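You operate a simulated robot arm through the tools that you are given. There is no shell and no other tool. Be economical: measure what you need, move in short steps, check, and stop when the job is done.

You run a simulated robot arm. Do the job below in one go: nothing can be reset, and whatever is moved stays where it is left.

JOB
Bend the clamped strip to the angle on the job card.
Fine: set the stop pin by the card; afterwards swing the lever back and park the pin; the strip stays clamped.

It is judged by the outcome, as a careful person would: the job done as asked, and still so three seconds after it is handed in. It fails if anything else is knocked over, pushed out of place, dropped, spilled or broken.

ROBOT AND FRAMES
A 6-joint arm with a two-finger parallel gripper, fixed in place. Base frame: the origin is at the foot of the arm, x ahead of it, y to its left, z up; the work surface is at about z = 4. Readings come in mm, degrees, newtons and seconds.
With the tool pointing down near the work surface it reaches from about 140 to 580 mm from the base axis. Its first joint turns from -66.0 to 66.0 degrees. Payload 2.1 kg.
The tool frame sits at the grasp point between the pads (the TCP): z along the fingers, y along the line on which they close. The tips reach 30 mm beyond it. Largest opening 94 mm; finger width 28, thickness 10; the body of the gripper, 50 by 96 mm, starts 55 mm behind the TCP.
Orientation is that of the tool frame in the base frame, as a unit quaternion [x, y, z, w]. With the fingers straight down and closing along the base's y, the tool's x points along the base's -x, its y along +y and its z along -z.

CONTROLS
- The arm moves only by the tool play_rows. Its argument "commands" is one flat list of numbers, 7 for each row, row after row: the gripper command, from -1 (shut) to 1 (fully open), values between in proportion, then the shift along the tool's x, y, z in cm, then the turn, a rotation vector about the tool's x, y, z in degrees. In form: [gripper, x, y, z, rx, ry, rz, gripper, x, y, z, rx, ry, rz, ...]. A call has 1 to 12 rows; each row is the pose to reach, as a shift and turn from the pose commanded when the call began, along the tool's axes at that moment. Each row takes 0.2 s and may step no farther than 50 mm and 8.6 degrees from the row before; otherwise, or with a gripper value out of range, the whole call is refused. Where a pose cannot be reached the arm comes as near as it can. A force on the tool above 90 N (or 10 N above the force at the start of the call, whichever is more), or a blocked arm, ends the call early, and 0.2 s more pass. The fingers move at their own pace (about 72 mm/s each) and stop on an object; they squeeze with about 27 N. The grip force told is the motor's: it shows also when the fingers shut on nothing. Time passes only in rows, and 0.2 s behind the last, so rows that repeat a pose let the fingers close. It gives the time, the measured TCP pose, the force on the tool (base axes), the opening and the grip force at its end, in the units of the frame above (readings bear some noise), with the torque about the TCP (base axes, N m) and any sound that the robot's microphone picked up.
- Cameras (640 x 400 px; columns grow to the right, rows downward): "scene" is fixed at [61.2, -375.3, 484.9]; the picture's right is [0.73, -0.69, 0.00], its down [-0.39, -0.41, -0.82] and it looks along [0.56, 0.60, -0.57] (base axes); focal length 266 px, centre (320, 200). "wrist" rides on the gripper at [76, 14, -103] in the tool frame; the picture's right is [-0.18, 0.98, 0.00], its down [-0.75, -0.14, -0.64] and it looks along [-0.63, -0.12, 0.77] (tool axes); focal length 243 px, centre (320, 200). There is no depth. A picture from a camera that has moved, and an enlarged one, comes with that camera's place and axes in the base frame and with its lens.
- get_image(camera): a new picture of that camera. No time passes.
- zoom(camera, box): a new picture of the part [left, top, right, bottom] of that camera's present view, enlarged. No time passes.
- close_job(): hands the job in; it is judged then, once.

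Work in short steps. Places have to be worked out from the pictures, the camera data and where the tool is seen: move nearer, look again, correct. Check each grasp and each placing, and mend what went wrong. You have 120 turns and 76 pictures in all, those below and enlarged ones among them. Open the gripper and draw the arm clear of the work before you hand the job in, unless the task says otherwise; then end with one line.

The tools are called after "Call:" as a command line: name --argument value ..., lists and objects as JSON in quotes. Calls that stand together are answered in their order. play_rows: Moves the arm, as the interface text tells. Its arguments: {"type":"object","properties":{"commands":{"type":"array","items":{"type":"number"}}},"required":["commands"]} The other tools are called the same way: get_image (camera) takes a picture; zoom (camera, box) takes an enlarged picture of a part of a camera's view; close_job () hands the job in.

At the start:

```text
time: 0.0
eef_pos: [327.4, 18.7, 330.0]
tool_rot: [0.001, 1.0, -0.001, 0.001]
wrist_force: [-0.1, 0.1, -0.6]
ft_torque: [0.02, 0.0, 0.02]
grip_width: 94.1
grip_force: 0.1
```

scene: 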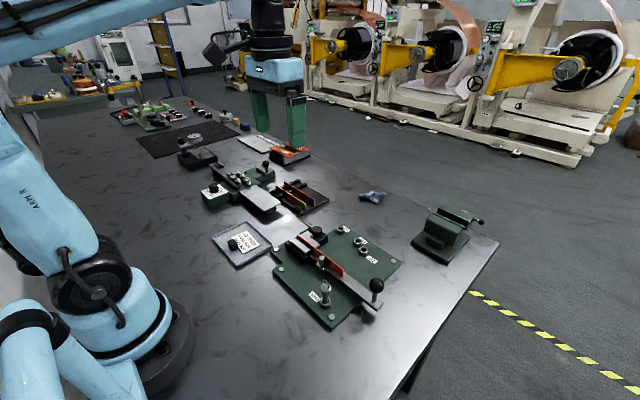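
wrist: 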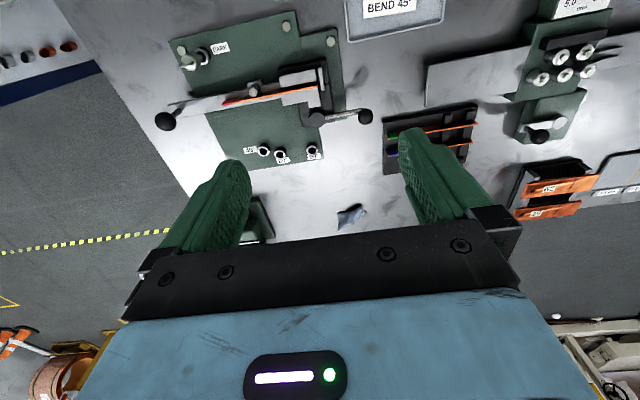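

Start by looking closely at the bending fixture and the job card.

Call:
zoom --camera "scene" --box '[200, 210, 420, 340]'

Call:
zoom --camera "wrist" --box '[140, 0, 460, 200]'

```text
2.91 times, centred on (310, 275) of scene
camera zoom: at [61.2, -375.3, 484.9], right [0.73, -0.69, 0.0], down [-0.39, -0.41, -0.82], along [0.56, 0.6, -0.57], focal length 772 px, centre (349, -18)
```

zoom: 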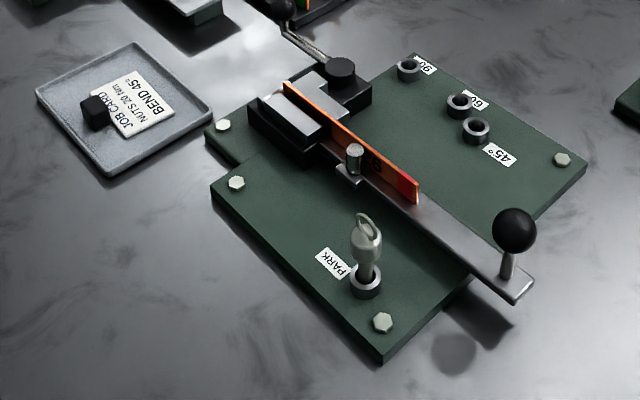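

```text
2.00 times, centred on (300, 100) of wrist
camera zoom: at [252.5, 32.9, 430.9], right [0.19, 0.98, 0.0], down [0.75, -0.14, 0.64], along [0.63, -0.12, -0.77], focal length 485 px, centre (360, 400)
```

zoom: 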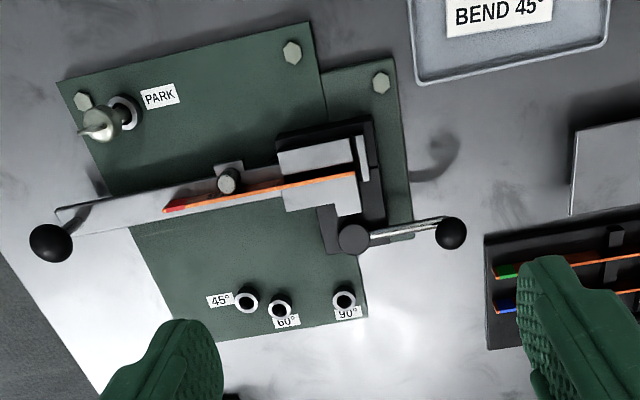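

Let me read the card and labels more closely.

Call:
zoom --camera "scene" --box '[208, 215, 278, 270]'

Call:
zoom --camera "scene" --box '[280, 220, 390, 320]'

```text
7.27 times, centred on (243, 242) of scene
camera zoom: at [61.2, -375.3, 484.9], right [0.73, -0.69, 0.0], down [-0.39, -0.41, -0.82], along [0.56, 0.6, -0.57], focal length 1931 px, centre (880, -109)
```

zoom: 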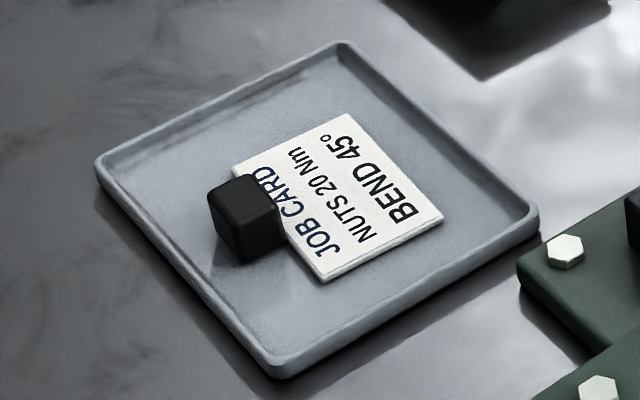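

```text
4.00 times, centred on (335, 270) of scene
camera zoom: at [61.2, -375.3, 484.9], right [0.73, -0.69, 0.0], down [-0.39, -0.41, -0.82], along [0.56, 0.6, -0.57], focal length 1062 px, centre (260, -80)
```

zoom: 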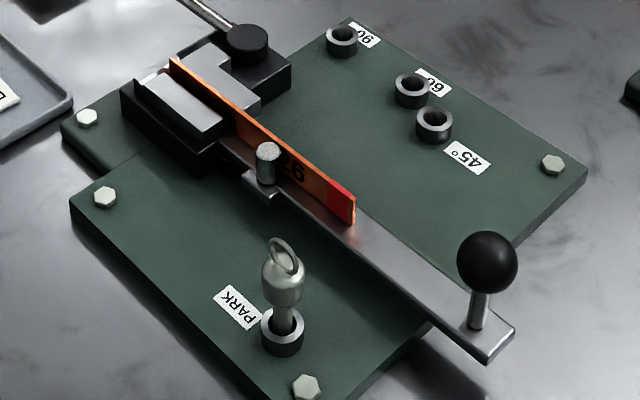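

Card: 45°. Estimated positions: the pin in PARK is at about (283,-151), the 45° hole at (446,-113), the knob at (350,-220,75), and the pivot near (355,-46). I'll move above the pin and look.

Call:
play_rows --commands '[1, 0.75, -2.8, 2.5, 0, 0, 0, 1, 1.5, -5.7, 5, 0, 0, 0, 1, 2.2, -8.5, 7.5, 0, 0, 0, 1, 3, -11.3, 10, 0, 0, 0, 1, 3.7, -14.2, 12.5, 0, 0, 0, 1, 4.4, -17, 15, 0, 0, 0, 1, 4.4, -17, 17, 0, 0, 0, 1, 4.4, -17, 17, 0, 0, 0]'

Call:
get_image --camera "wrist"

Call:
get_image --camera "scene"

```text
time: 1.8
eef_pos: [285.0, -151.7, 155.9]
tool_rot: [0.001, 1.0, -0.001, 0.001]
wrist_force: [-0.5, 0.3, 0.8]
ft_torque: [-0.02, 0.0, -0.03]
grip_width: 94.0
grip_force: 0.0
```

```text
69 pictures are left
camera wrist: at [208.8, -137.7, 259.7], right [0.19, 0.98, 0.0], down [0.75, -0.14, 0.64], along [0.63, -0.12, -0.77], focal length 243 px, centre (320, 200)
```

wrist: 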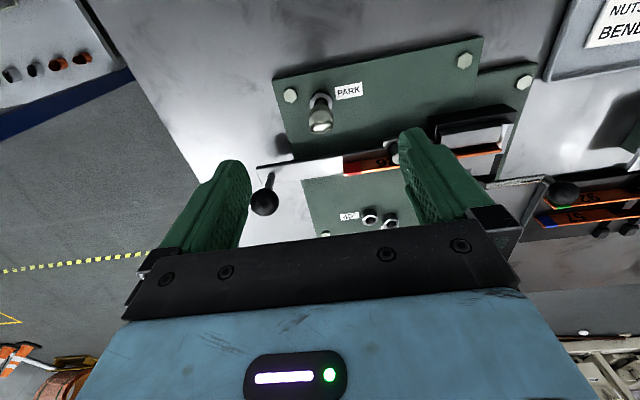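

```text
68 pictures are left
```

scene: 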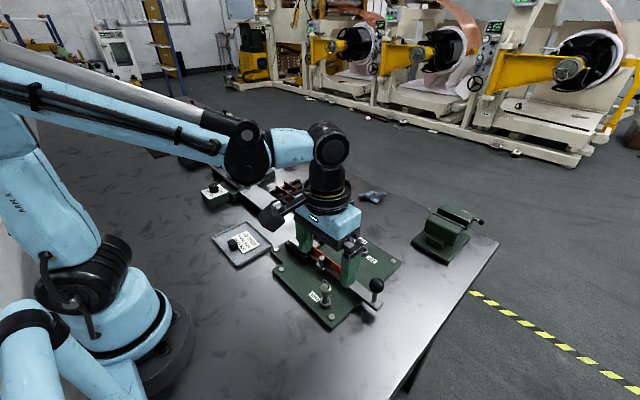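

Zoom on the pin for a finer position.

Call:
zoom --camera "wrist" --box '[260, 60, 420, 160]'

Call:
zoom --camera "scene" --box '[295, 260, 375, 320]'

```text
4.00 times, centred on (340, 110) of wrist
camera zoom: at [208.8, -137.7, 259.7], right [0.19, 0.98, 0.0], down [0.75, -0.14, 0.64], along [0.63, -0.12, -0.77], focal length 970 px, centre (240, 560)
```

zoom: 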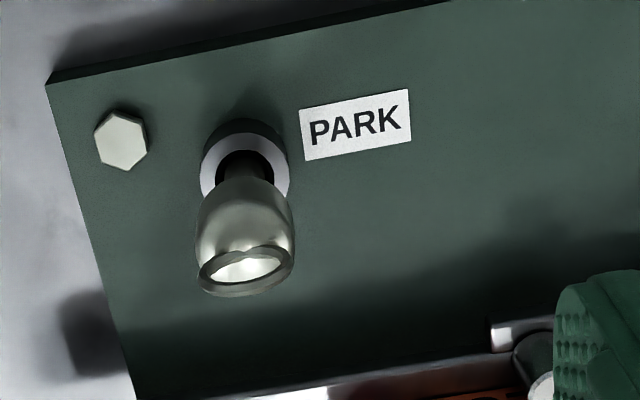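

```text
6.67 times, centred on (335, 290) of scene
camera zoom: at [61.2, -375.3, 484.9], right [0.73, -0.69, 0.0], down [-0.39, -0.41, -0.82], along [0.56, 0.6, -0.57], focal length 1770 px, centre (220, -400)
```

zoom: 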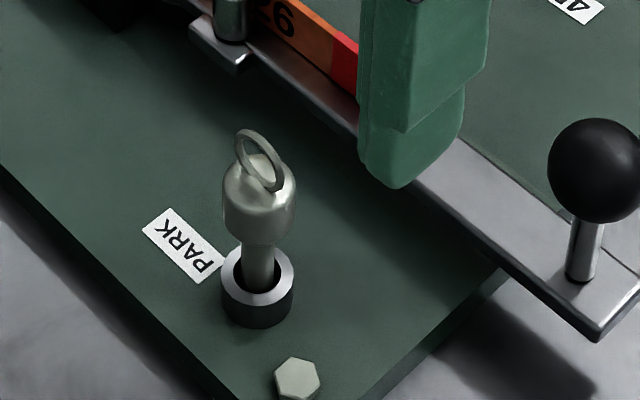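

Pin axis is at (284,-151.3), head from z 45 to 73, with the ring above. Descend to z≈62 and close.

Call:
play_rows --commands '[1, 0.1, 0.04, 3, 0, 0, 0, 1, 0.1, 0.04, 6, 0, 0, 0, 1, 0.1, 0.04, 8, 0, 0, 0, 1, 0.1, 0.04, 9.4, 0, 0, 0, 1, 0.1, 0.04, 9.4, 0, 0, 0, -1, 0.1, 0.04, 9.4, 0, 0, 0, -1, 0.1, 0.04, 9.4, 0, 0, 0, -1, 0.1, 0.04, 9.4, 0, 0, 0, -1, 0.1, 0.04, 9.4, 0, 0, 0]'

Call:
zoom --camera "scene" --box '[280, 230, 400, 330]'

```text
time: 3.8
eef_pos: [283.5, -152.2, 64.8]
tool_rot: [0.001, 1.0, -0.001, 0.0]
wrist_force: [-0.6, 0.6, -0.3]
ft_torque: [0.01, 0.0, 0.05]
grip_width: 19.8
grip_force: 26.9
```

```text
4.00 times, centred on (340, 280) of scene
camera zoom: at [61.2, -375.3, 484.9], right [0.73, -0.69, 0.0], down [-0.39, -0.41, -0.82], along [0.56, 0.6, -0.57], focal length 1062 px, centre (240, -120)
```

zoom: 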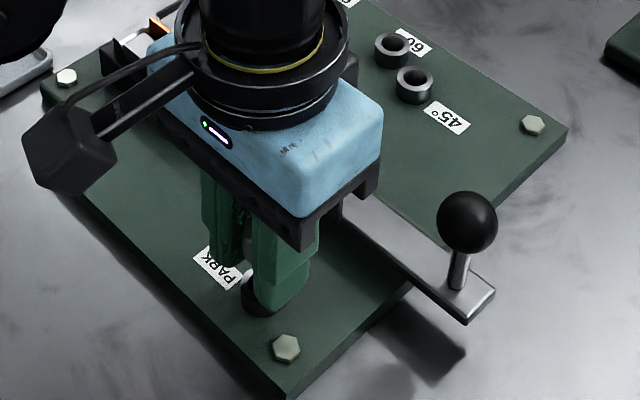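

Gripped at 19.8 mm. Lift straight up.

Call:
play_rows --commands '[-1, 0, 0, -1, 0, 0, 0, -1, 0, 0, -2, 0, 0, 0, -1, 0, 0, -4, 0, 0, 0, -1, 0, 0, -7, 0, 0, 0, -1, 0, 0, -10, 0, 0, 0, -1, 0, 0, -10, 0, 0, 0]'

Call:
get_image --camera "wrist"

Call:
zoom --camera "scene" --box '[280, 200, 400, 320]'

```text
time: 5.2
eef_pos: [284.2, -151.5, 163.6]
tool_rot: [0.0, 1.0, -0.001, 0.001]
wrist_force: [0.3, 0.5, 0.1]
ft_torque: [0.0, 0.01, -0.06]
grip_width: 20.1
grip_force: 27.4
```

```text
64 pictures are left
camera wrist: at [209.1, -136.4, 266.2], right [0.19, 0.98, 0.0], down [0.75, -0.14, 0.64], along [0.63, -0.12, -0.77], focal length 243 px, centre (320, 200)
```

wrist: 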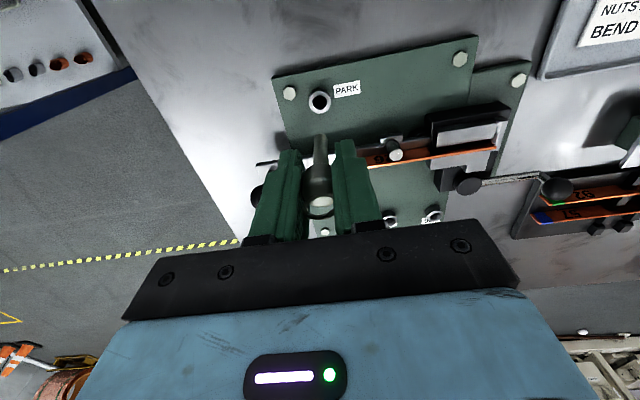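

```text
3.33 times, centred on (340, 260) of scene
camera zoom: at [61.2, -375.3, 484.9], right [0.73, -0.69, 0.0], down [-0.39, -0.41, -0.82], along [0.56, 0.6, -0.57], focal length 885 px, centre (253, 0)
```

zoom: 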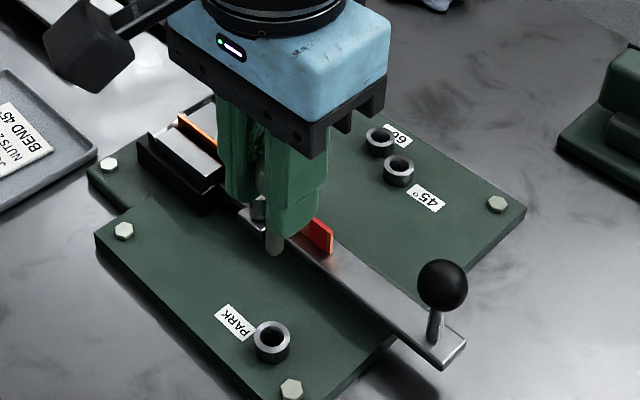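

Pin held, with its tip about 62 mm below the TCP. Carry it high to above the 45° hole.

Call:
play_rows --commands '[-1, -3, 0.8, 0, 0, 0, 0, -1, -6.5, 1.6, 0, 0, 0, 0, -1, -10, 2.4, 0, 0, 0, 0, -1, -13.5, 3.2, 0, 0, 0, 0, -1, -16.3, 3.85, 0, 0, 0, 0, -1, -16.3, 3.85, 0, 0, 0, 0, -1, -16.3, 3.85, 2, 0, 0, 0, -1, -16.3, 3.85, 3.5, 0, 0, 0, -1, -16.3, 3.85, 3.5, 0, 0, 0]'

Call:
zoom --camera "wrist" --box '[240, 60, 400, 240]'

Call:
zoom --camera "scene" --box '[310, 190, 430, 290]'

```text
time: 7.2
eef_pos: [445.1, -113.2, 128.6]
tool_rot: [0.0, 1.0, 0.0, 0.0]
wrist_force: [0.6, -0.8, -0.5]
ft_torque: [0.0, -0.01, 0.01]
grip_width: 19.9
grip_force: 27.2
```

```text
2.22 times, centred on (320, 150) of wrist
camera zoom: at [370.5, -99.7, 232.1], right [0.19, 0.98, 0.0], down [0.75, -0.14, 0.64], along [0.63, -0.12, -0.77], focal length 539 px, centre (320, 311)
```

zoom: 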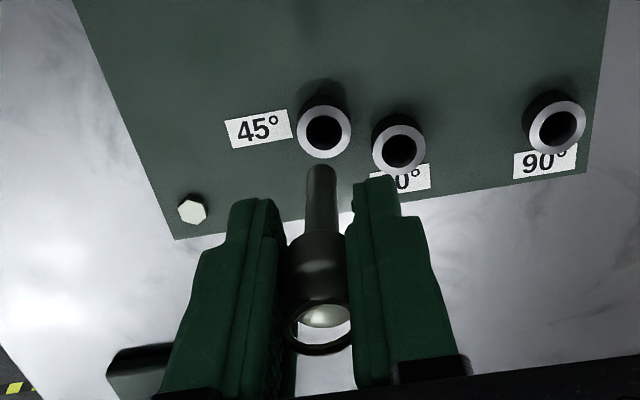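

```text
4.00 times, centred on (370, 240) of scene
camera zoom: at [61.2, -375.3, 484.9], right [0.73, -0.69, 0.0], down [-0.39, -0.41, -0.82], along [0.56, 0.6, -0.57], focal length 1062 px, centre (120, 40)
```

zoom: 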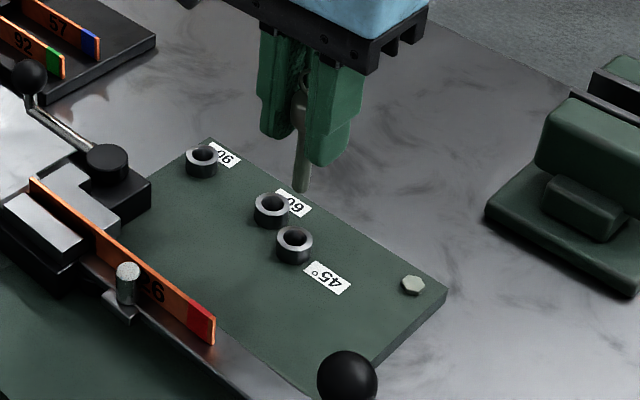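

Wrist view puts the hole at (450.7,-113.6); the scene view says x≈446. Lower to just above the socket and compare again.

Call:
play_rows --commands '[-1, -0.3, 0.0, 1.5, 0, 0, 0, -1, -0.3, 0, 3, 0, 0, 0, -1, -0.3, 0, 3, 0, 0, 0]'

Call:
zoom --camera "wrist" --box '[270, 60, 390, 180]'

Call:
zoom --camera "scene" --box '[350, 210, 410, 260]'

```text
time: 8.0
eef_pos: [448.1, -114.1, 100.0]
tool_rot: [0.001, 1.0, -0.001, 0.0]
wrist_force: [0.4, -0.3, 0.0]
ft_torque: [0.02, 0.01, -0.02]
grip_width: 19.9
grip_force: 26.6
```

```text
3.33 times, centred on (330, 120) of wrist
camera zoom: at [374.0, -99.9, 202.4], right [0.19, 0.98, 0.0], down [0.75, -0.14, 0.64], along [0.63, -0.12, -0.77], focal length 809 px, centre (287, 467)
```

zoom: 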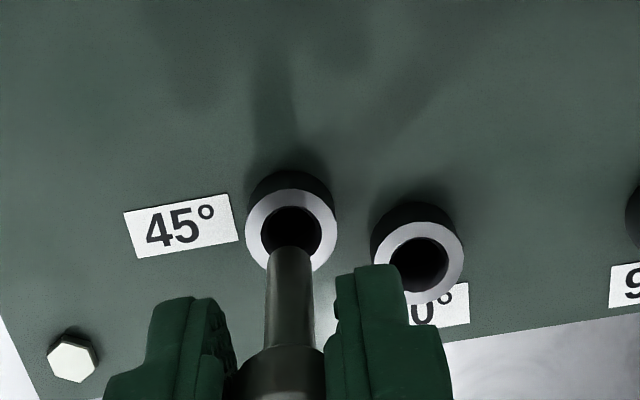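

```text
8.00 times, centred on (380, 235) of scene
camera zoom: at [61.2, -375.3, 484.9], right [0.73, -0.69, 0.0], down [-0.39, -0.41, -0.82], along [0.56, 0.6, -0.57], focal length 2124 px, centre (-160, -80)
```

zoom: 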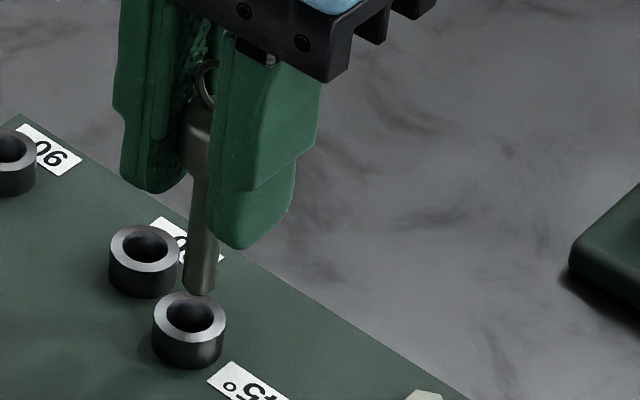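

Both views agree: the pin tilts about 3° toward +x in the pads, so its tip is about 1.3 mm beyond the hole centre in x. Correct that and lower partway.

Call:
play_rows --commands '[-1, 0.13, 0.02, 0.4, 0, 0, 0, -1, 0.13, 0.02, 1.0, 0, 0, 0, -1, 0.13, 0.02, 1.6, 0, 0, 0, -1, 0.13, 0.02, 2.0, 0, 0, 0, -1, 0.13, 0.02, 2.0, 0, 0, 0]'

Call:
zoom --camera "wrist" --box '[270, 60, 390, 180]'

Call:
zoom --camera "scene" --box '[350, 210, 410, 260]'

```text
time: 9.2
eef_pos: [447.0, -113.7, 79.8]
tool_rot: [0.001, 1.0, 0.0, 0.001]
wrist_force: [-0.1, 0.0, -0.1]
ft_torque: [0.02, -0.03, 0.01]
grip_width: 19.9
grip_force: 27.4
```

```text
3.33 times, centred on (330, 120) of wrist
camera zoom: at [372.4, -98.6, 182.3], right [0.19, 0.98, 0.0], down [0.75, -0.14, 0.64], along [0.63, -0.12, -0.77], focal length 809 px, centre (287, 467)
```

zoom: 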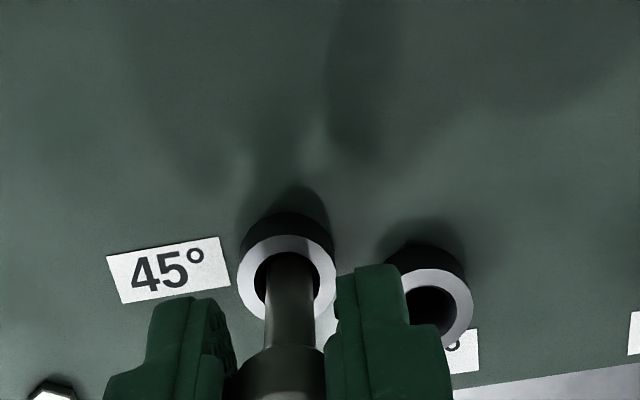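

```text
8.00 times, centred on (380, 235) of scene
camera zoom: at [61.2, -375.3, 484.9], right [0.73, -0.69, 0.0], down [-0.39, -0.41, -0.82], along [0.56, 0.6, -0.57], focal length 2124 px, centre (-160, -80)
```

zoom: 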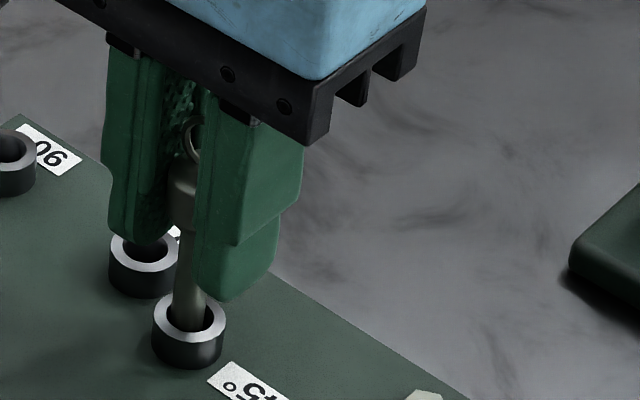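

Pin is in the bore. Lower the rest while easing the TCP toward the hole axis to straighten the pin.

Call:
play_rows --commands '[-1, -0.05, 0, 0.4, 0, 0, 0, -1, -0.1, 0, 0.8, 0, 0, 0, -1, -0.15, 0, 1.2, 0, 0, 0, -1, -0.2, 0, 1.5, 0, 0, 0, -1, -0.2, 0, 1.5, 0, 0, 0]'

Call:
zoom --camera "scene" --box '[350, 210, 410, 260]'

```text
time: 10.4
eef_pos: [450.2, -112.6, 65.0]
tool_rot: [0.002, 1.0, -0.001, 0.001]
wrist_force: [-6.0, -3.6, 2.7]
ft_torque: [-0.18, 0.22, 0.01]
grip_width: 20.1
grip_force: 26.9
```

```text
8.00 times, centred on (380, 235) of scene
camera zoom: at [61.2, -375.3, 484.9], right [0.73, -0.69, 0.0], down [-0.39, -0.41, -0.82], along [0.56, 0.6, -0.57], focal length 2124 px, centre (-160, -80)
```

zoom: 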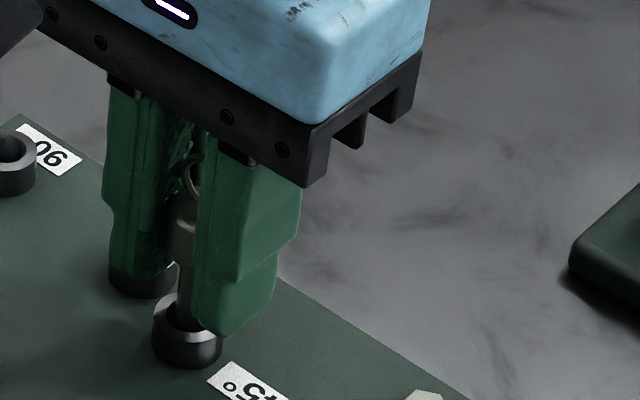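

At the same height as when seated in PARK. Release and rise.

Call:
play_rows --commands '[-0.3, -0.2, 0, 0, 0, 0, 0, -0.3, -0.2, 0, 0, 0, 0, 0, -0.3, -0.2, 0, 0, 0, 0, 0, -0.3, -0.2, 0, -2, 0, 0, 0, -0.3, -0.2, 0, -6, 0, 0, 0, -0.3, -0.2, 0, -10, 0, 0, 0, -0.3, -0.2, 0, -10, 0, 0, 0]'

Call:
zoom --camera "scene" --box '[310, 190, 430, 290]'

Call:
get_image --camera "wrist"

```text
time: 12.0
eef_pos: [450.9, -112.7, 164.9]
tool_rot: [0.001, 1.0, -0.001, 0.0]
wrist_force: [0.3, 0.6, 0.1]
ft_torque: [-0.02, -0.01, 0.0]
grip_width: 32.8
grip_force: 0.1
```

```text
4.00 times, centred on (370, 240) of scene
camera zoom: at [61.2, -375.3, 484.9], right [0.73, -0.69, 0.0], down [-0.39, -0.41, -0.82], along [0.56, 0.6, -0.57], focal length 1062 px, centre (120, 40)
```

zoom: 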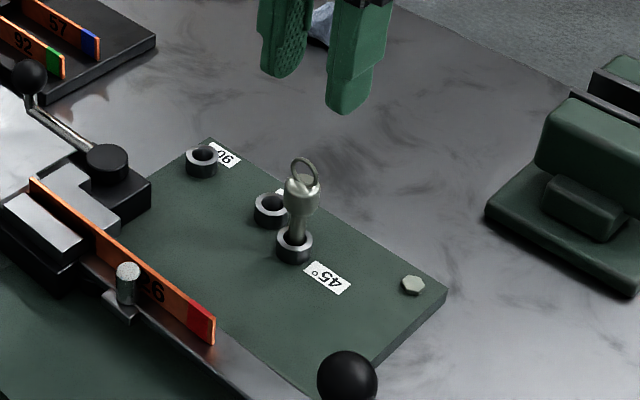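

```text
54 pictures are left
camera wrist: at [376.3, -98.2, 267.6], right [0.19, 0.98, 0.0], down [0.75, -0.14, 0.64], along [0.63, -0.12, -0.77], focal length 243 px, centre (320, 200)
```

wrist: 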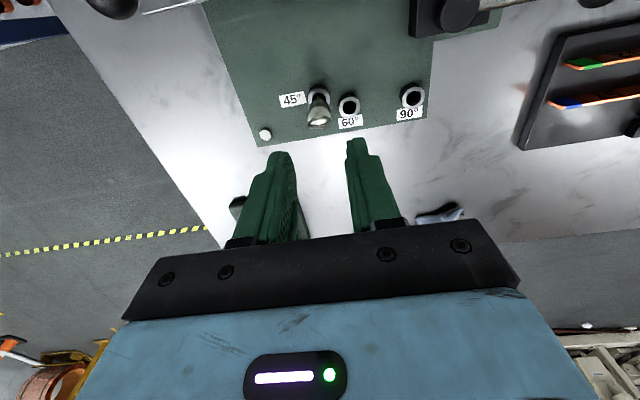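

Pin stands in the 45° hole. Next I go above the lever knob with the fingers turned 90° so they close along x, the tangential direction.

Call:
play_rows --commands '[0.3, 0.9, -1, 0, 0, 0, 8.2, 0.3, 1.8, -2, 0, 0, 0, 16.4, 0.3, 2.7, -3, 0, 0, 0, 24.6, 0.3, 3.6, -4, 0, 0, 0, 32.8, 0.3, 4.5, -5, 0, 0, 0, 41, 0.3, 5.4, -6, 0, 0, 0, 49.2, 0.3, 6.3, -7, 0, 0, 0, 57.4, 0.3, 7.2, -8, 0, 0, 0, 65.6, 0.3, 8.1, -9, 0, 0, 0, 73.8, 0.3, 9, -9.8, 0, 0, 0, 82, 0.3, 10.0, -10.7, 0, 0, 0, 90, 0.3, 10.0, -10.7, 0, 0, 0, 90]'

Call:
get_image --camera "wrist"

Call:
zoom --camera "scene" --box '[280, 200, 440, 320]'

```text
time: 14.6
eef_pos: [352.4, -219.0, 164.8]
tool_rot: [0.708, 0.706, 0.0, 0.001]
wrist_force: [0.2, -0.7, -0.5]
ft_torque: [0.0, 0.01, 0.0]
grip_width: 61.0
grip_force: 0.1
```

```text
53 pictures are left
camera wrist: at [367.1, -143.3, 267.8], right [0.98, -0.19, 0.0], down [-0.15, -0.75, 0.64], along [-0.12, -0.63, -0.77], focal length 243 px, centre (320, 200)
```

wrist: 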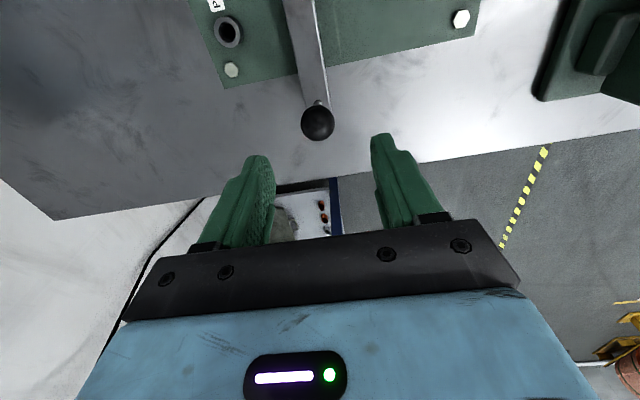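

```text
3.33 times, centred on (360, 260) of scene
camera zoom: at [61.2, -375.3, 484.9], right [0.73, -0.69, 0.0], down [-0.39, -0.41, -0.82], along [0.56, 0.6, -0.57], focal length 885 px, centre (187, 0)
```

zoom: 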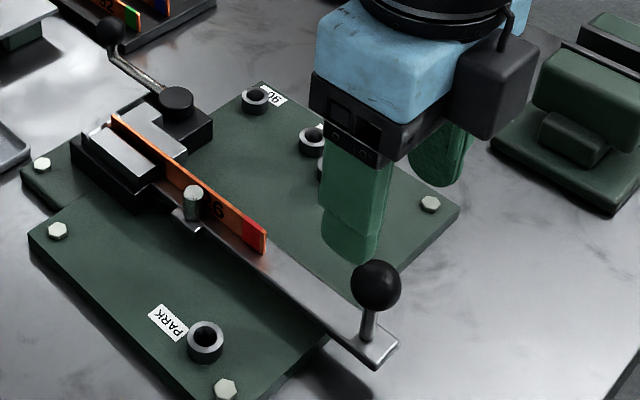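

Knob at (351,-220,75), directly below. Descend around it and close to a loose cage.

Call:
play_rows --commands '[0.3, 0, 0, 3, 0, 0, 0, 0.3, 0, 0, 6, 0, 0, 0, 0.3, 0, 0, 8.8, 0, 0, 0, 0.3, 0, 0, 8.8, 0, 0, 0, -0.36, 0, 0, 8.8, 0, 0, 0, -0.36, 0, 0, 8.8, 0, 0, 0, -0.36, 0, 0, 8.8, 0, 0, 0]'

Call:
get_image --camera "wrist"

Call:
zoom --camera "scene" --box '[280, 220, 440, 340]'

```text
time: 16.2
eef_pos: [352.9, -218.7, 75.8]
tool_rot: [0.708, 0.706, 0.001, 0.001]
wrist_force: [0.3, 0.3, -0.2]
ft_torque: [0.0, 0.03, -0.05]
grip_width: 30.0
grip_force: 0.1
```

```text
51 pictures are left
camera wrist: at [368.1, -142.3, 178.8], right [0.98, -0.19, 0.0], down [-0.14, -0.75, 0.64], along [-0.12, -0.63, -0.77], focal length 243 px, centre (320, 200)
```

wrist: 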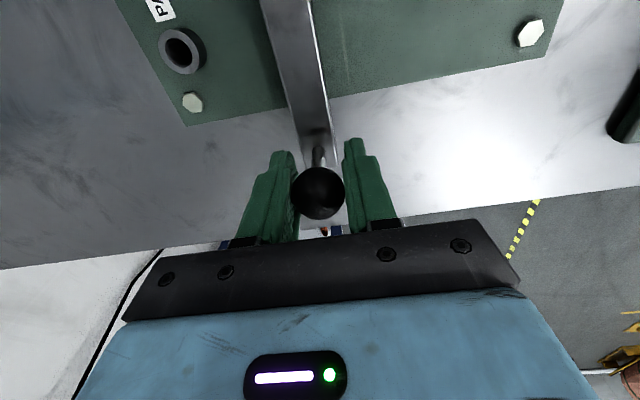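

```text
3.33 times, centred on (360, 280) of scene
camera zoom: at [61.2, -375.3, 484.9], right [0.73, -0.69, 0.0], down [-0.39, -0.41, -0.82], along [0.56, 0.6, -0.57], focal length 885 px, centre (187, -67)
```

zoom: 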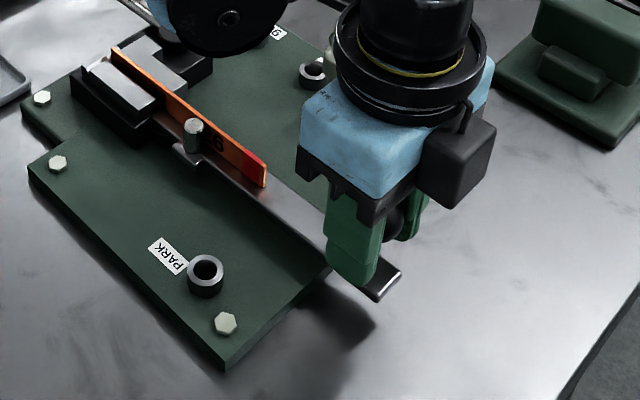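

Knob is caged. Swing 20° along the arc about the pivot (~(354,-46), r≈174), turning the tool with it.

Call:
play_rows --commands '[-0.36, 0.04, 1.21, 0, 0, 0, -4, -0.36, 0.17, 2.42, 0, 0, 0, -8, -0.36, 0.38, 3.62, 0, 0, 0, -12, -0.36, 0.67, 4.8, 0, 0, 0, -16, -0.36, 1.05, 5.95, 0, 0, 0, -20, -0.36, 1.05, 5.95, 0, 0, 0, -20]'

Call:
get_image --camera "wrist"

Call:
zoom --camera "scene" --box '[280, 200, 440, 320]'

```text
time: 17.6
eef_pos: [413.1, -208.4, 76.3]
tool_rot: [0.573, 0.819, -0.001, 0.002]
wrist_force: [-10.4, -1.2, -1.4]
ft_torque: [0.14, -0.05, -0.05]
grip_width: 36.1
grip_force: 6.1
```

```text
49 pictures are left
camera wrist: at [400.1, -131.7, 178.8], right [0.99, 0.16, 0.0], down [0.12, -0.76, 0.64], along [0.11, -0.63, -0.77], focal length 243 px, centre (320, 200)
```

wrist: 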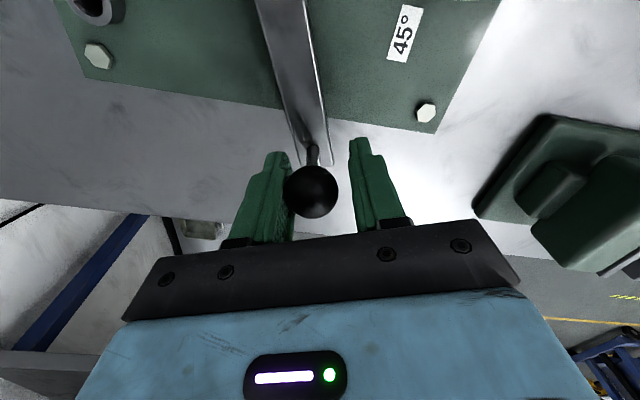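

```text
3.33 times, centred on (360, 260) of scene
camera zoom: at [61.3, -375.3, 484.9], right [0.73, -0.69, 0.0], down [-0.39, -0.41, -0.82], along [0.56, 0.6, -0.57], focal length 885 px, centre (187, 0)
```

zoom: 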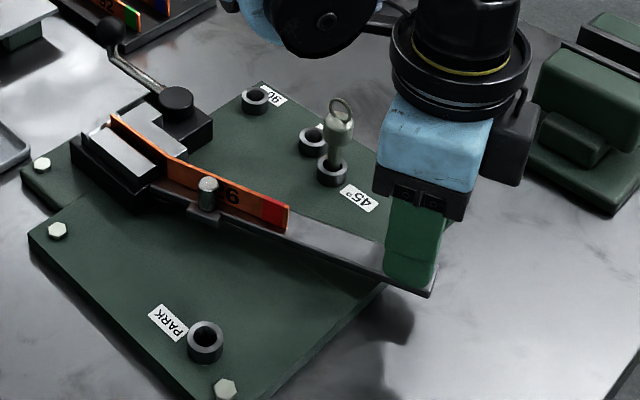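

Lever follows and the strip bends at about 10 N. Another 16°.

Call:
play_rows --commands '[-0.36, 0.04, 1.21, 0, 0, 0, -4, -0.36, 0.17, 2.42, 0, 0, 0, -8, -0.36, 0.38, 3.62, 0, 0, 0, -12, -0.36, 0.67, 4.8, 0, 0, 0, -16, -0.36, 0.67, 4.8, 0, 0, 0, -16]'

Call:
get_image --camera "wrist"

Call:
zoom --camera "scene" --box '[280, 200, 440, 320]'

```text
time: 18.8
eef_pos: [454.3, -186.6, 76.3]
tool_rot: [0.454, 0.891, 0.0, 0.002]
wrist_force: [-8.9, -4.6, 3.7]
ft_torque: [0.0, 0.05, 0.02]
grip_width: 35.8
grip_force: 4.6
```

```text
47 pictures are left
camera wrist: at [421.7, -116.1, 179.0], right [0.9, 0.43, 0.0], down [0.33, -0.69, 0.64], along [0.28, -0.58, -0.76], focal length 243 px, centre (320, 200)
```

wrist: 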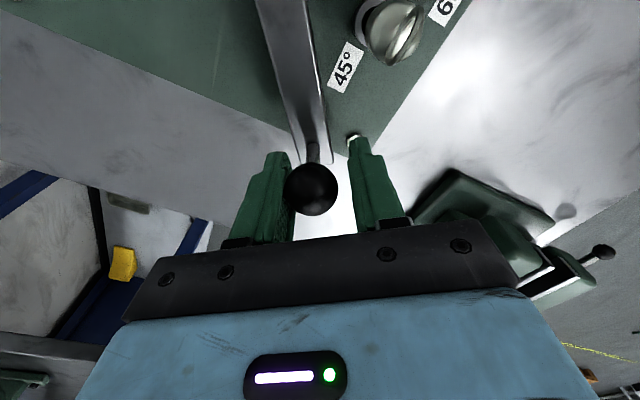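

```text
3.33 times, centred on (360, 260) of scene
camera zoom: at [61.2, -375.3, 484.9], right [0.73, -0.69, 0.0], down [-0.39, -0.41, -0.82], along [0.56, 0.6, -0.57], focal length 885 px, centre (187, 0)
```

zoom: 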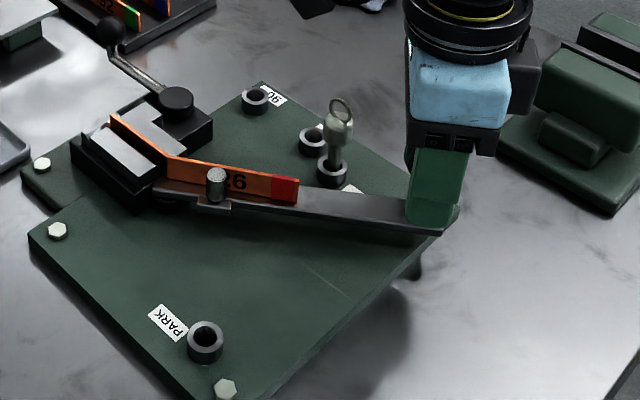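

At about 35°. Advance 8° more in small steps and watch for stop contact.

Call:
play_rows --commands '[-0.36, 0.01, 0.6, 0, 0, 0, -2, -0.36, 0.04, 1.21, 0, 0, 0, -4, -0.36, 0.1, 1.82, 0, 0, 0, -6, -0.36, 0.17, 2.42, 0, 0, 0, -8, -0.36, 0.17, 2.42, 0, 0, 0, -8]'

Call:
zoom --camera "scene" --box '[310, 190, 430, 280]'

```text
time: 20.0
eef_pos: [472.4, -170.3, 76.9]
tool_rot: [0.39, 0.921, -0.001, 0.001]
wrist_force: [-10.0, -5.4, 1.3]
ft_torque: [0.07, 0.05, -0.04]
grip_width: 36.3
grip_force: 5.7
```

```text
4.44 times, centred on (370, 235) of scene
camera zoom: at [61.2, -375.3, 484.9], right [0.73, -0.69, 0.0], down [-0.39, -0.41, -0.82], along [0.56, 0.6, -0.57], focal length 1180 px, centre (98, 44)
```

zoom: 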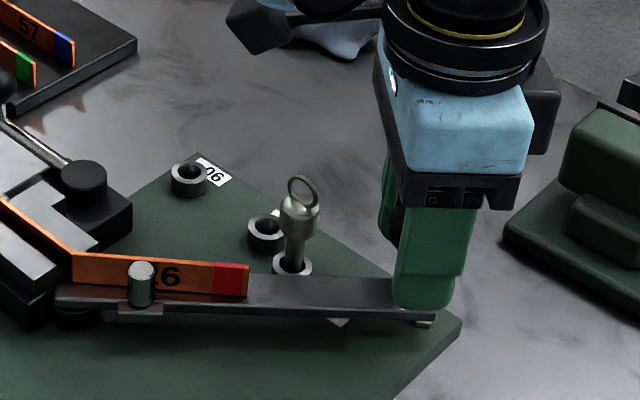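

Close to the pin, no stop force yet. Continue in 1.5° steps.

Call:
play_rows --commands '[-0.36, 0.01, 0.45, 0, 0, 0, -1.5, -0.36, 0.02, 0.9, 0, 0, 0, -3, -0.36, 0.02, 0.9, 0, 0, 0, -3]'

Call:
zoom --camera "scene" --box '[340, 220, 420, 280]'

```text
time: 20.8
eef_pos: [479.4, -164.6, 76.9]
tool_rot: [0.366, 0.93, 0.0, 0.001]
wrist_force: [-10.3, -4.9, -2.6]
ft_torque: [0.12, 0.0, -0.05]
grip_width: 36.2
grip_force: 5.3
```

```text
6.67 times, centred on (380, 250) of scene
camera zoom: at [61.3, -375.3, 484.9], right [0.73, -0.69, 0.0], down [-0.39, -0.41, -0.82], along [0.56, 0.6, -0.57], focal length 1770 px, centre (-80, -133)
```

zoom: 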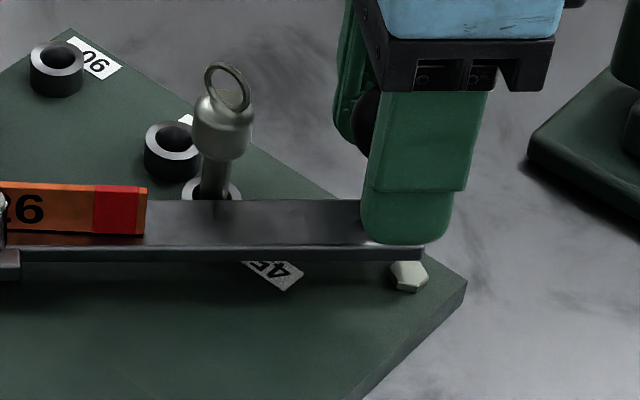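

Lever edge is nearly at the pin shaft. Continue with 1° steps.

Call:
play_rows --commands '[-0.36, 0, 0.3, 0, 0, 0, -1, -0.36, 0.01, 0.6, 0, 0, 0, -2, -0.36, 0.01, 0.6, 0, 0, 0, -2]'

Call:
zoom --camera "scene" --box '[340, 220, 420, 280]'

```text
time: 21.6
eef_pos: [482.9, -162.3, 77.6]
tool_rot: [0.35, 0.937, 0.0, 0.001]
wrist_force: [-14.1, -2.2, 2.7]
ft_torque: [0.02, 0.05, -0.05]
grip_width: 36.4
grip_force: 5.4
```

```text
6.67 times, centred on (380, 250) of scene
camera zoom: at [61.2, -375.3, 484.9], right [0.73, -0.69, 0.0], down [-0.39, -0.41, -0.82], along [0.56, 0.6, -0.57], focal length 1770 px, centre (-80, -133)
```

zoom: 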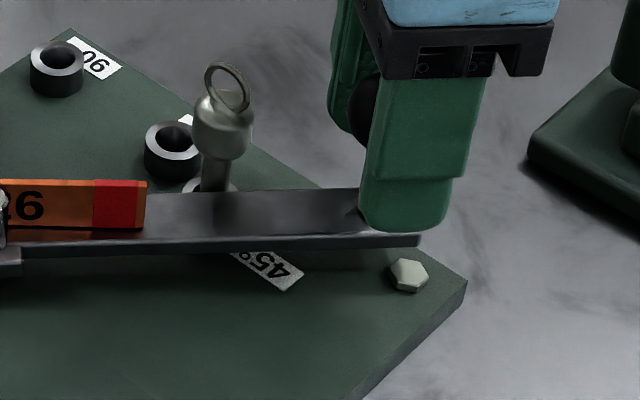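

Force begins rising to 14 N. Push another 2° to confirm the stop contact.

Call:
play_rows --commands '[-0.36, 0, 0.3, 0, 0, 0, -1, -0.36, 0.01, 0.6, 0, 0, 0, -2, -0.36, 0.01, 0.6, 0, 0, 0, -2]'

Call:
zoom --camera "scene" --box '[340, 220, 420, 280]'

Call:
zoom --camera "wrist" --box '[200, 0, 440, 240]'

```text
time: 22.4
eef_pos: [486.2, -156.0, 77.1]
tool_rot: [0.335, 0.942, 0.0, 0.001]
wrist_force: [-18.9, -4.5, -0.4]
ft_torque: [-0.11, -0.13, -0.1]
grip_width: 39.1
grip_force: 7.6
```

```text
6.67 times, centred on (380, 250) of scene
camera zoom: at [61.2, -375.3, 484.9], right [0.73, -0.69, 0.0], down [-0.39, -0.41, -0.82], along [0.56, 0.6, -0.57], focal length 1770 px, centre (-80, -133)
```

zoom: 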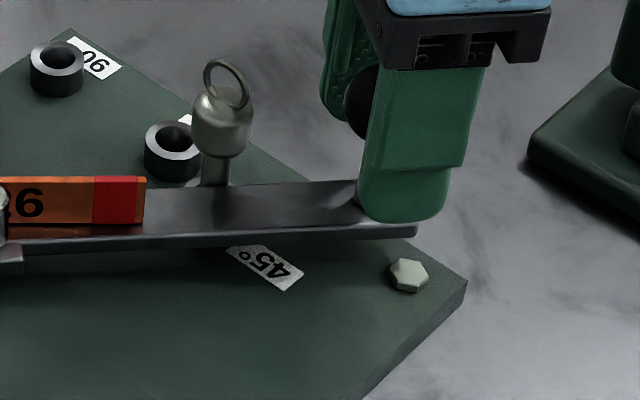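

```text
1.67 times, centred on (320, 120) of wrist
camera zoom: at [437.6, -96.6, 179.4], right [0.76, 0.65, 0.0], down [0.5, -0.58, 0.64], along [0.42, -0.49, -0.77], focal length 404 px, centre (320, 333)
```

zoom: 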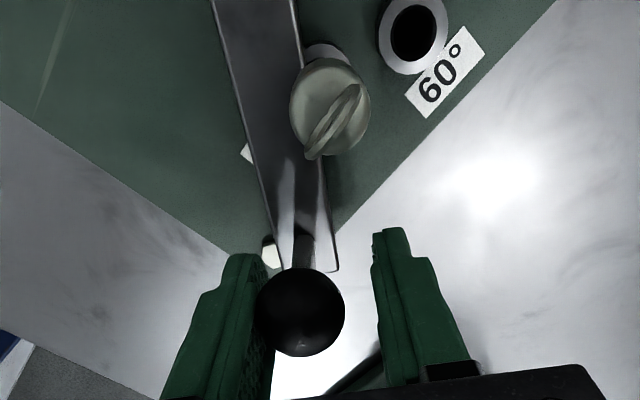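

Force now 19 N and climbing; lever edge at the pin. One more firm 2° push to be sure it seats.

Call:
play_rows --commands '[-0.36, 0, 0.3, 0, 0, 0, -1, -0.36, 0.01, 0.6, 0, 0, 0, -2, -0.36, 0.01, 0.6, 0, 0, 0, -2]'

Call:
zoom --camera "scene" --box '[340, 220, 420, 280]'

```text
time: 23.2
eef_pos: [489.5, -152.4, 76.2]
tool_rot: [0.319, 0.948, -0.002, -0.003]
wrist_force: [-29.3, -13.3, 1.5]
ft_torque: [0.03, -0.05, -0.18]
grip_width: 46.0
grip_force: 13.9
```

```text
6.67 times, centred on (380, 250) of scene
camera zoom: at [61.2, -375.3, 484.9], right [0.73, -0.69, 0.0], down [-0.39, -0.41, -0.82], along [0.56, 0.6, -0.57], focal length 1770 px, centre (-80, -133)
```

zoom: 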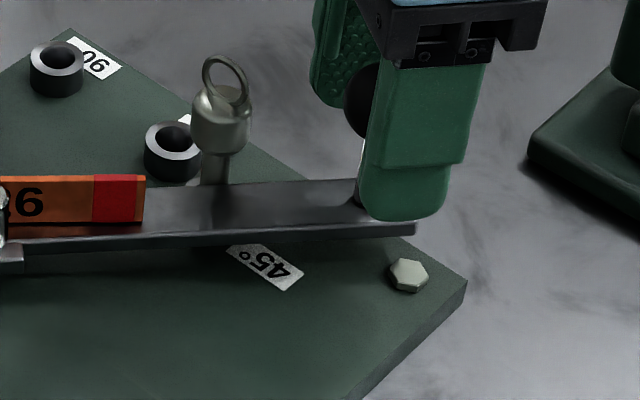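

The lever no longer moved while the force rose to 32 N, so it is firmly on the stop. Swing back, first 28°.

Call:
play_rows --commands '[-0.36, 0.04, -1.21, 0, 0, 0, 4, -0.36, 0.17, -2.42, 0, 0, 0, 8, -0.36, 0.38, -3.62, 0, 0, 0, 12, -0.36, 0.67, -4.8, 0, 0, 0, 16, -0.36, 1.05, -5.95, 0, 0, 0, 20, -0.36, 1.5, -7.08, 0, 0, 0, 24, -0.36, 2.04, -8.17, 0, 0, 0, 28, -0.36, 2.04, -8.17, 0, 0, 0, 28]'

Call:
zoom --camera "scene" --box '[280, 200, 440, 320]'

Call:
get_image --camera "wrist"

```text
time: 25.0
eef_pos: [425.4, -204.8, 76.2]
tool_rot: [0.538, 0.843, 0.0, 0.0]
wrist_force: [0.7, 0.5, 0.3]
ft_torque: [-0.01, 0.01, 0.03]
grip_width: 30.3
grip_force: 0.4
```

```text
3.33 times, centred on (360, 260) of scene
camera zoom: at [61.2, -375.3, 484.9], right [0.73, -0.69, 0.0], down [-0.39, -0.41, -0.82], along [0.56, 0.6, -0.57], focal length 885 px, centre (187, 0)
```

zoom: 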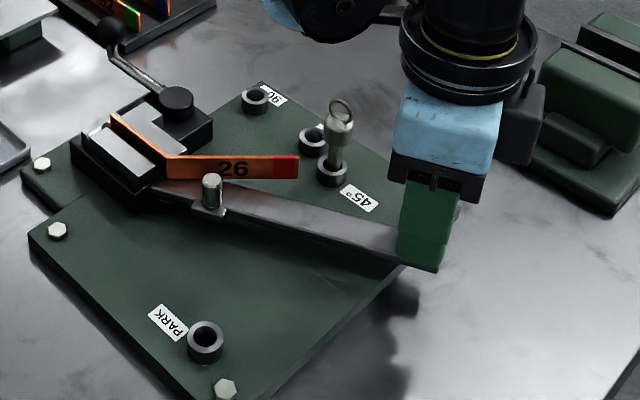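

```text
38 pictures are left
camera wrist: at [407.1, -129.4, 179.2], right [0.97, 0.25, 0.0], down [0.19, -0.74, 0.64], along [0.16, -0.62, -0.77], focal length 243 px, centre (320, 200)
```

wrist: 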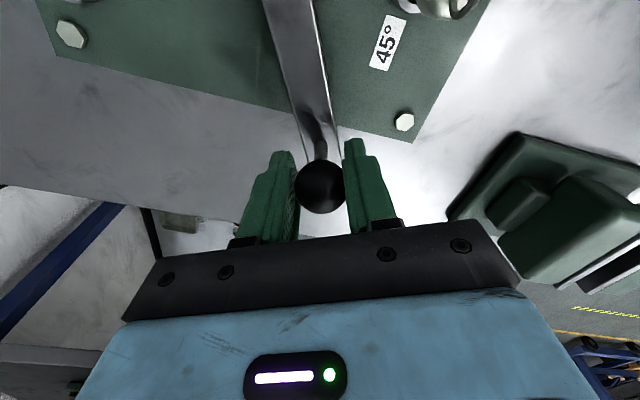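

Lever returns freely. Swing the remaining 25°.

Call:
play_rows --commands '[-0.36, 0.04, -1.21, 0, 0, 0, 4, -0.36, 0.17, -2.42, 0, 0, 0, 8, -0.36, 0.38, -3.62, 0, 0, 0, 12, -0.36, 0.67, -4.8, 0, 0, 0, 16, -0.36, 1.05, -5.95, 0, 0, 0, 20, -0.36, 1.5, -7.08, 0, 0, 0, 24, -0.36, 1.69, -7.49, 0, 0, 0, 25.5, -0.36, 1.69, -7.49, 0, 0, 0, 25.5]'

Call:
zoom --camera "scene" --box '[280, 200, 440, 320]'

Call:
get_image --camera "wrist"

```text
time: 26.8
eef_pos: [350.1, -219.6, 74.9]
tool_rot: [0.711, 0.703, -0.001, 0.001]
wrist_force: [1.0, 0.5, 0.0]
ft_torque: [0.01, -0.03, 0.02]
grip_width: 30.7
grip_force: 0.1
```

```text
3.33 times, centred on (360, 260) of scene
camera zoom: at [61.2, -375.3, 484.9], right [0.73, -0.69, 0.0], down [-0.39, -0.41, -0.82], along [0.56, 0.6, -0.57], focal length 885 px, centre (187, 0)
```

zoom: 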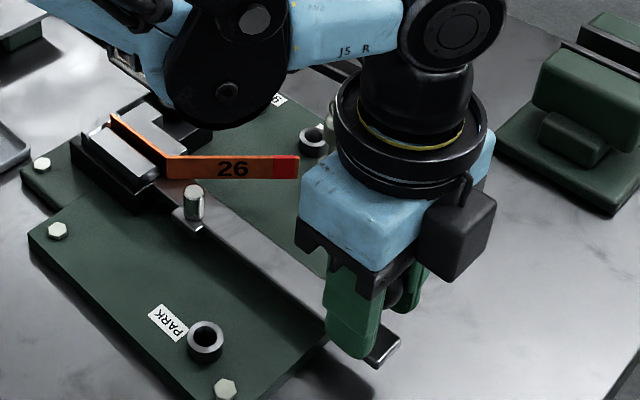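

```text
36 pictures are left
camera wrist: at [366.4, -144.4, 178.0], right [0.98, -0.2, 0.0], down [-0.15, -0.75, 0.64], along [-0.12, -0.63, -0.77], focal length 243 px, centre (320, 200)
```

wrist: 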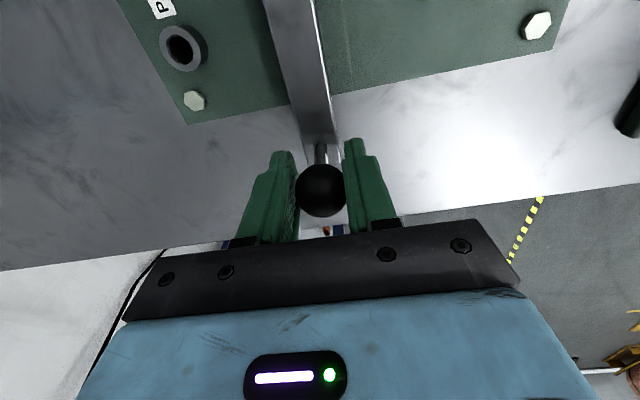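

Lever tip and roller are back at their original pixels. Nudge 2 mm more to check for a home stop.

Call:
play_rows --commands '[-0.36, 0, -0.2, 0, 0, 0, 0, -0.36, 0, -0.2, 0, 0, 0, 0]'

```text
time: 27.4
eef_pos: [348.0, -221.3, 76.2]
tool_rot: [0.711, 0.703, 0.001, 0.002]
wrist_force: [1.5, -0.9, 1.2]
ft_torque: [-0.03, 0.03, -0.03]
grip_width: 31.5
grip_force: 1.2
```

Light resistance indicates the home stop. Open and rise.

Call:
play_rows --commands '[0.1, 0, 0.2, 0, 0, 0, 0, 0.1, 0, 0.2, 0, 0, 0, 0, 0.1, 0, 0.2, 0, 0, 0, 0, 0.1, 0, 0.2, -3, 0, 0, 0, 0.1, 0, 0.2, -7, 0, 0, 0, 0.1, 0, 0.2, -9.5, 0, 0, 0, 0.1, 0, 0.2, -9.5, 0, 0, 0]'

Call:
zoom --camera "scene" --box '[280, 200, 440, 320]'

```text
time: 29.0
eef_pos: [349.5, -220.7, 172.8]
tool_rot: [0.711, 0.703, 0.001, 0.001]
wrist_force: [-0.4, 0.2, -0.2]
ft_torque: [0.05, -0.02, 0.0]
grip_width: 51.5
grip_force: 0.1
```

```text
3.33 times, centred on (360, 260) of scene
camera zoom: at [61.2, -375.3, 484.9], right [0.73, -0.69, 0.0], down [-0.39, -0.41, -0.82], along [0.56, 0.6, -0.57], focal length 885 px, centre (187, 0)
```

zoom: 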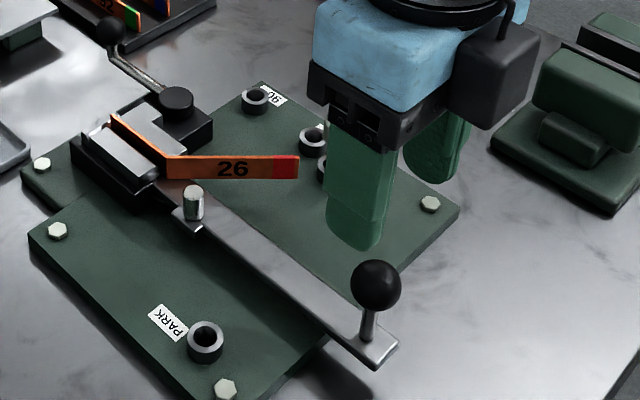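

Strip looks bent and holding, and the lever is home. Now go back above the pin with the closing axis along y.

Call:
play_rows --commands '[0.1, 0.97, 0.92, 0, 0, 0, -8.3, 0.1, 1.94, 1.84, 0, 0, 0, -16.6, 0.1, 2.91, 2.76, 0, 0, 0, -24.9, 0.1, 3.88, 3.68, 0, 0, 0, -33.2, 0.1, 4.85, 4.6, 0, 0, 0, -41.5, 0.1, 5.82, 5.52, 0, 0, 0, -49.8, 0.1, 6.79, 6.44, 0, 0, 0, -58.1, 0.1, 7.76, 7.36, 0, 0, 0, -66.4, 0.1, 8.73, 8.28, 0, 0, 0, -74.7, 0.1, 9.7, 9.2, 0, 0, 0, -83, 0.1, 10.7, 10, 0, 0, 0, -90.6, 0.1, 10.7, 10, 0, 0, 0, -90.6]'

Call:
get_image --camera "wrist"

Call:
zoom --camera "scene" --box '[310, 190, 430, 290]'

```text
time: 31.6
eef_pos: [451.4, -113.8, 171.9]
tool_rot: [-0.001, 1.0, -0.001, 0.001]
wrist_force: [1.1, 0.8, 0.1]
ft_torque: [0.01, -0.02, 0.0]
grip_width: 51.8
grip_force: 0.0
```

```text
34 pictures are left
camera wrist: at [375.6, -100.0, 274.7], right [0.18, 0.98, 0.0], down [0.75, -0.14, 0.64], along [0.63, -0.12, -0.77], focal length 243 px, centre (320, 200)
```

wrist: 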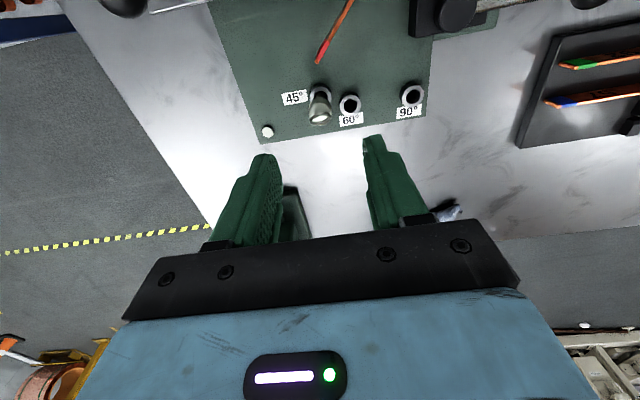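

```text
4.00 times, centred on (370, 240) of scene
camera zoom: at [61.3, -375.3, 484.9], right [0.73, -0.69, 0.0], down [-0.39, -0.41, -0.82], along [0.56, 0.6, -0.57], focal length 1062 px, centre (120, 40)
```

zoom: 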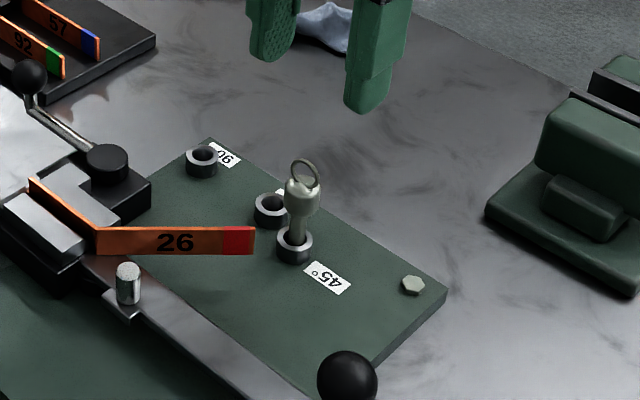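

Pin upright, strip end clear. Descend and grip.

Call:
play_rows --commands '[0.1, 0, 0.05, 4, 0, 0, 0, 0.1, 0, 0.05, 8, 0, 0, 0, 0.1, 0, 0.05, 10.8, 0, 0, 0, 0.1, 0, 0.05, 10.8, 0, 0, 0, -1, 0, 0.05, 10.8, 0, 0, 0, -1, 0, 0.05, 10.8, 0, 0, 0, -1, 0, 0.05, 10.8, 0, 0, 0]'

```text
time: 33.2
eef_pos: [450.1, -114.4, 64.2]
tool_rot: [0.0, 1.0, 0.0, 0.001]
wrist_force: [0.3, 0.4, 0.4]
ft_torque: [0.0, 0.0, 0.0]
grip_width: 19.9
grip_force: 26.9
```

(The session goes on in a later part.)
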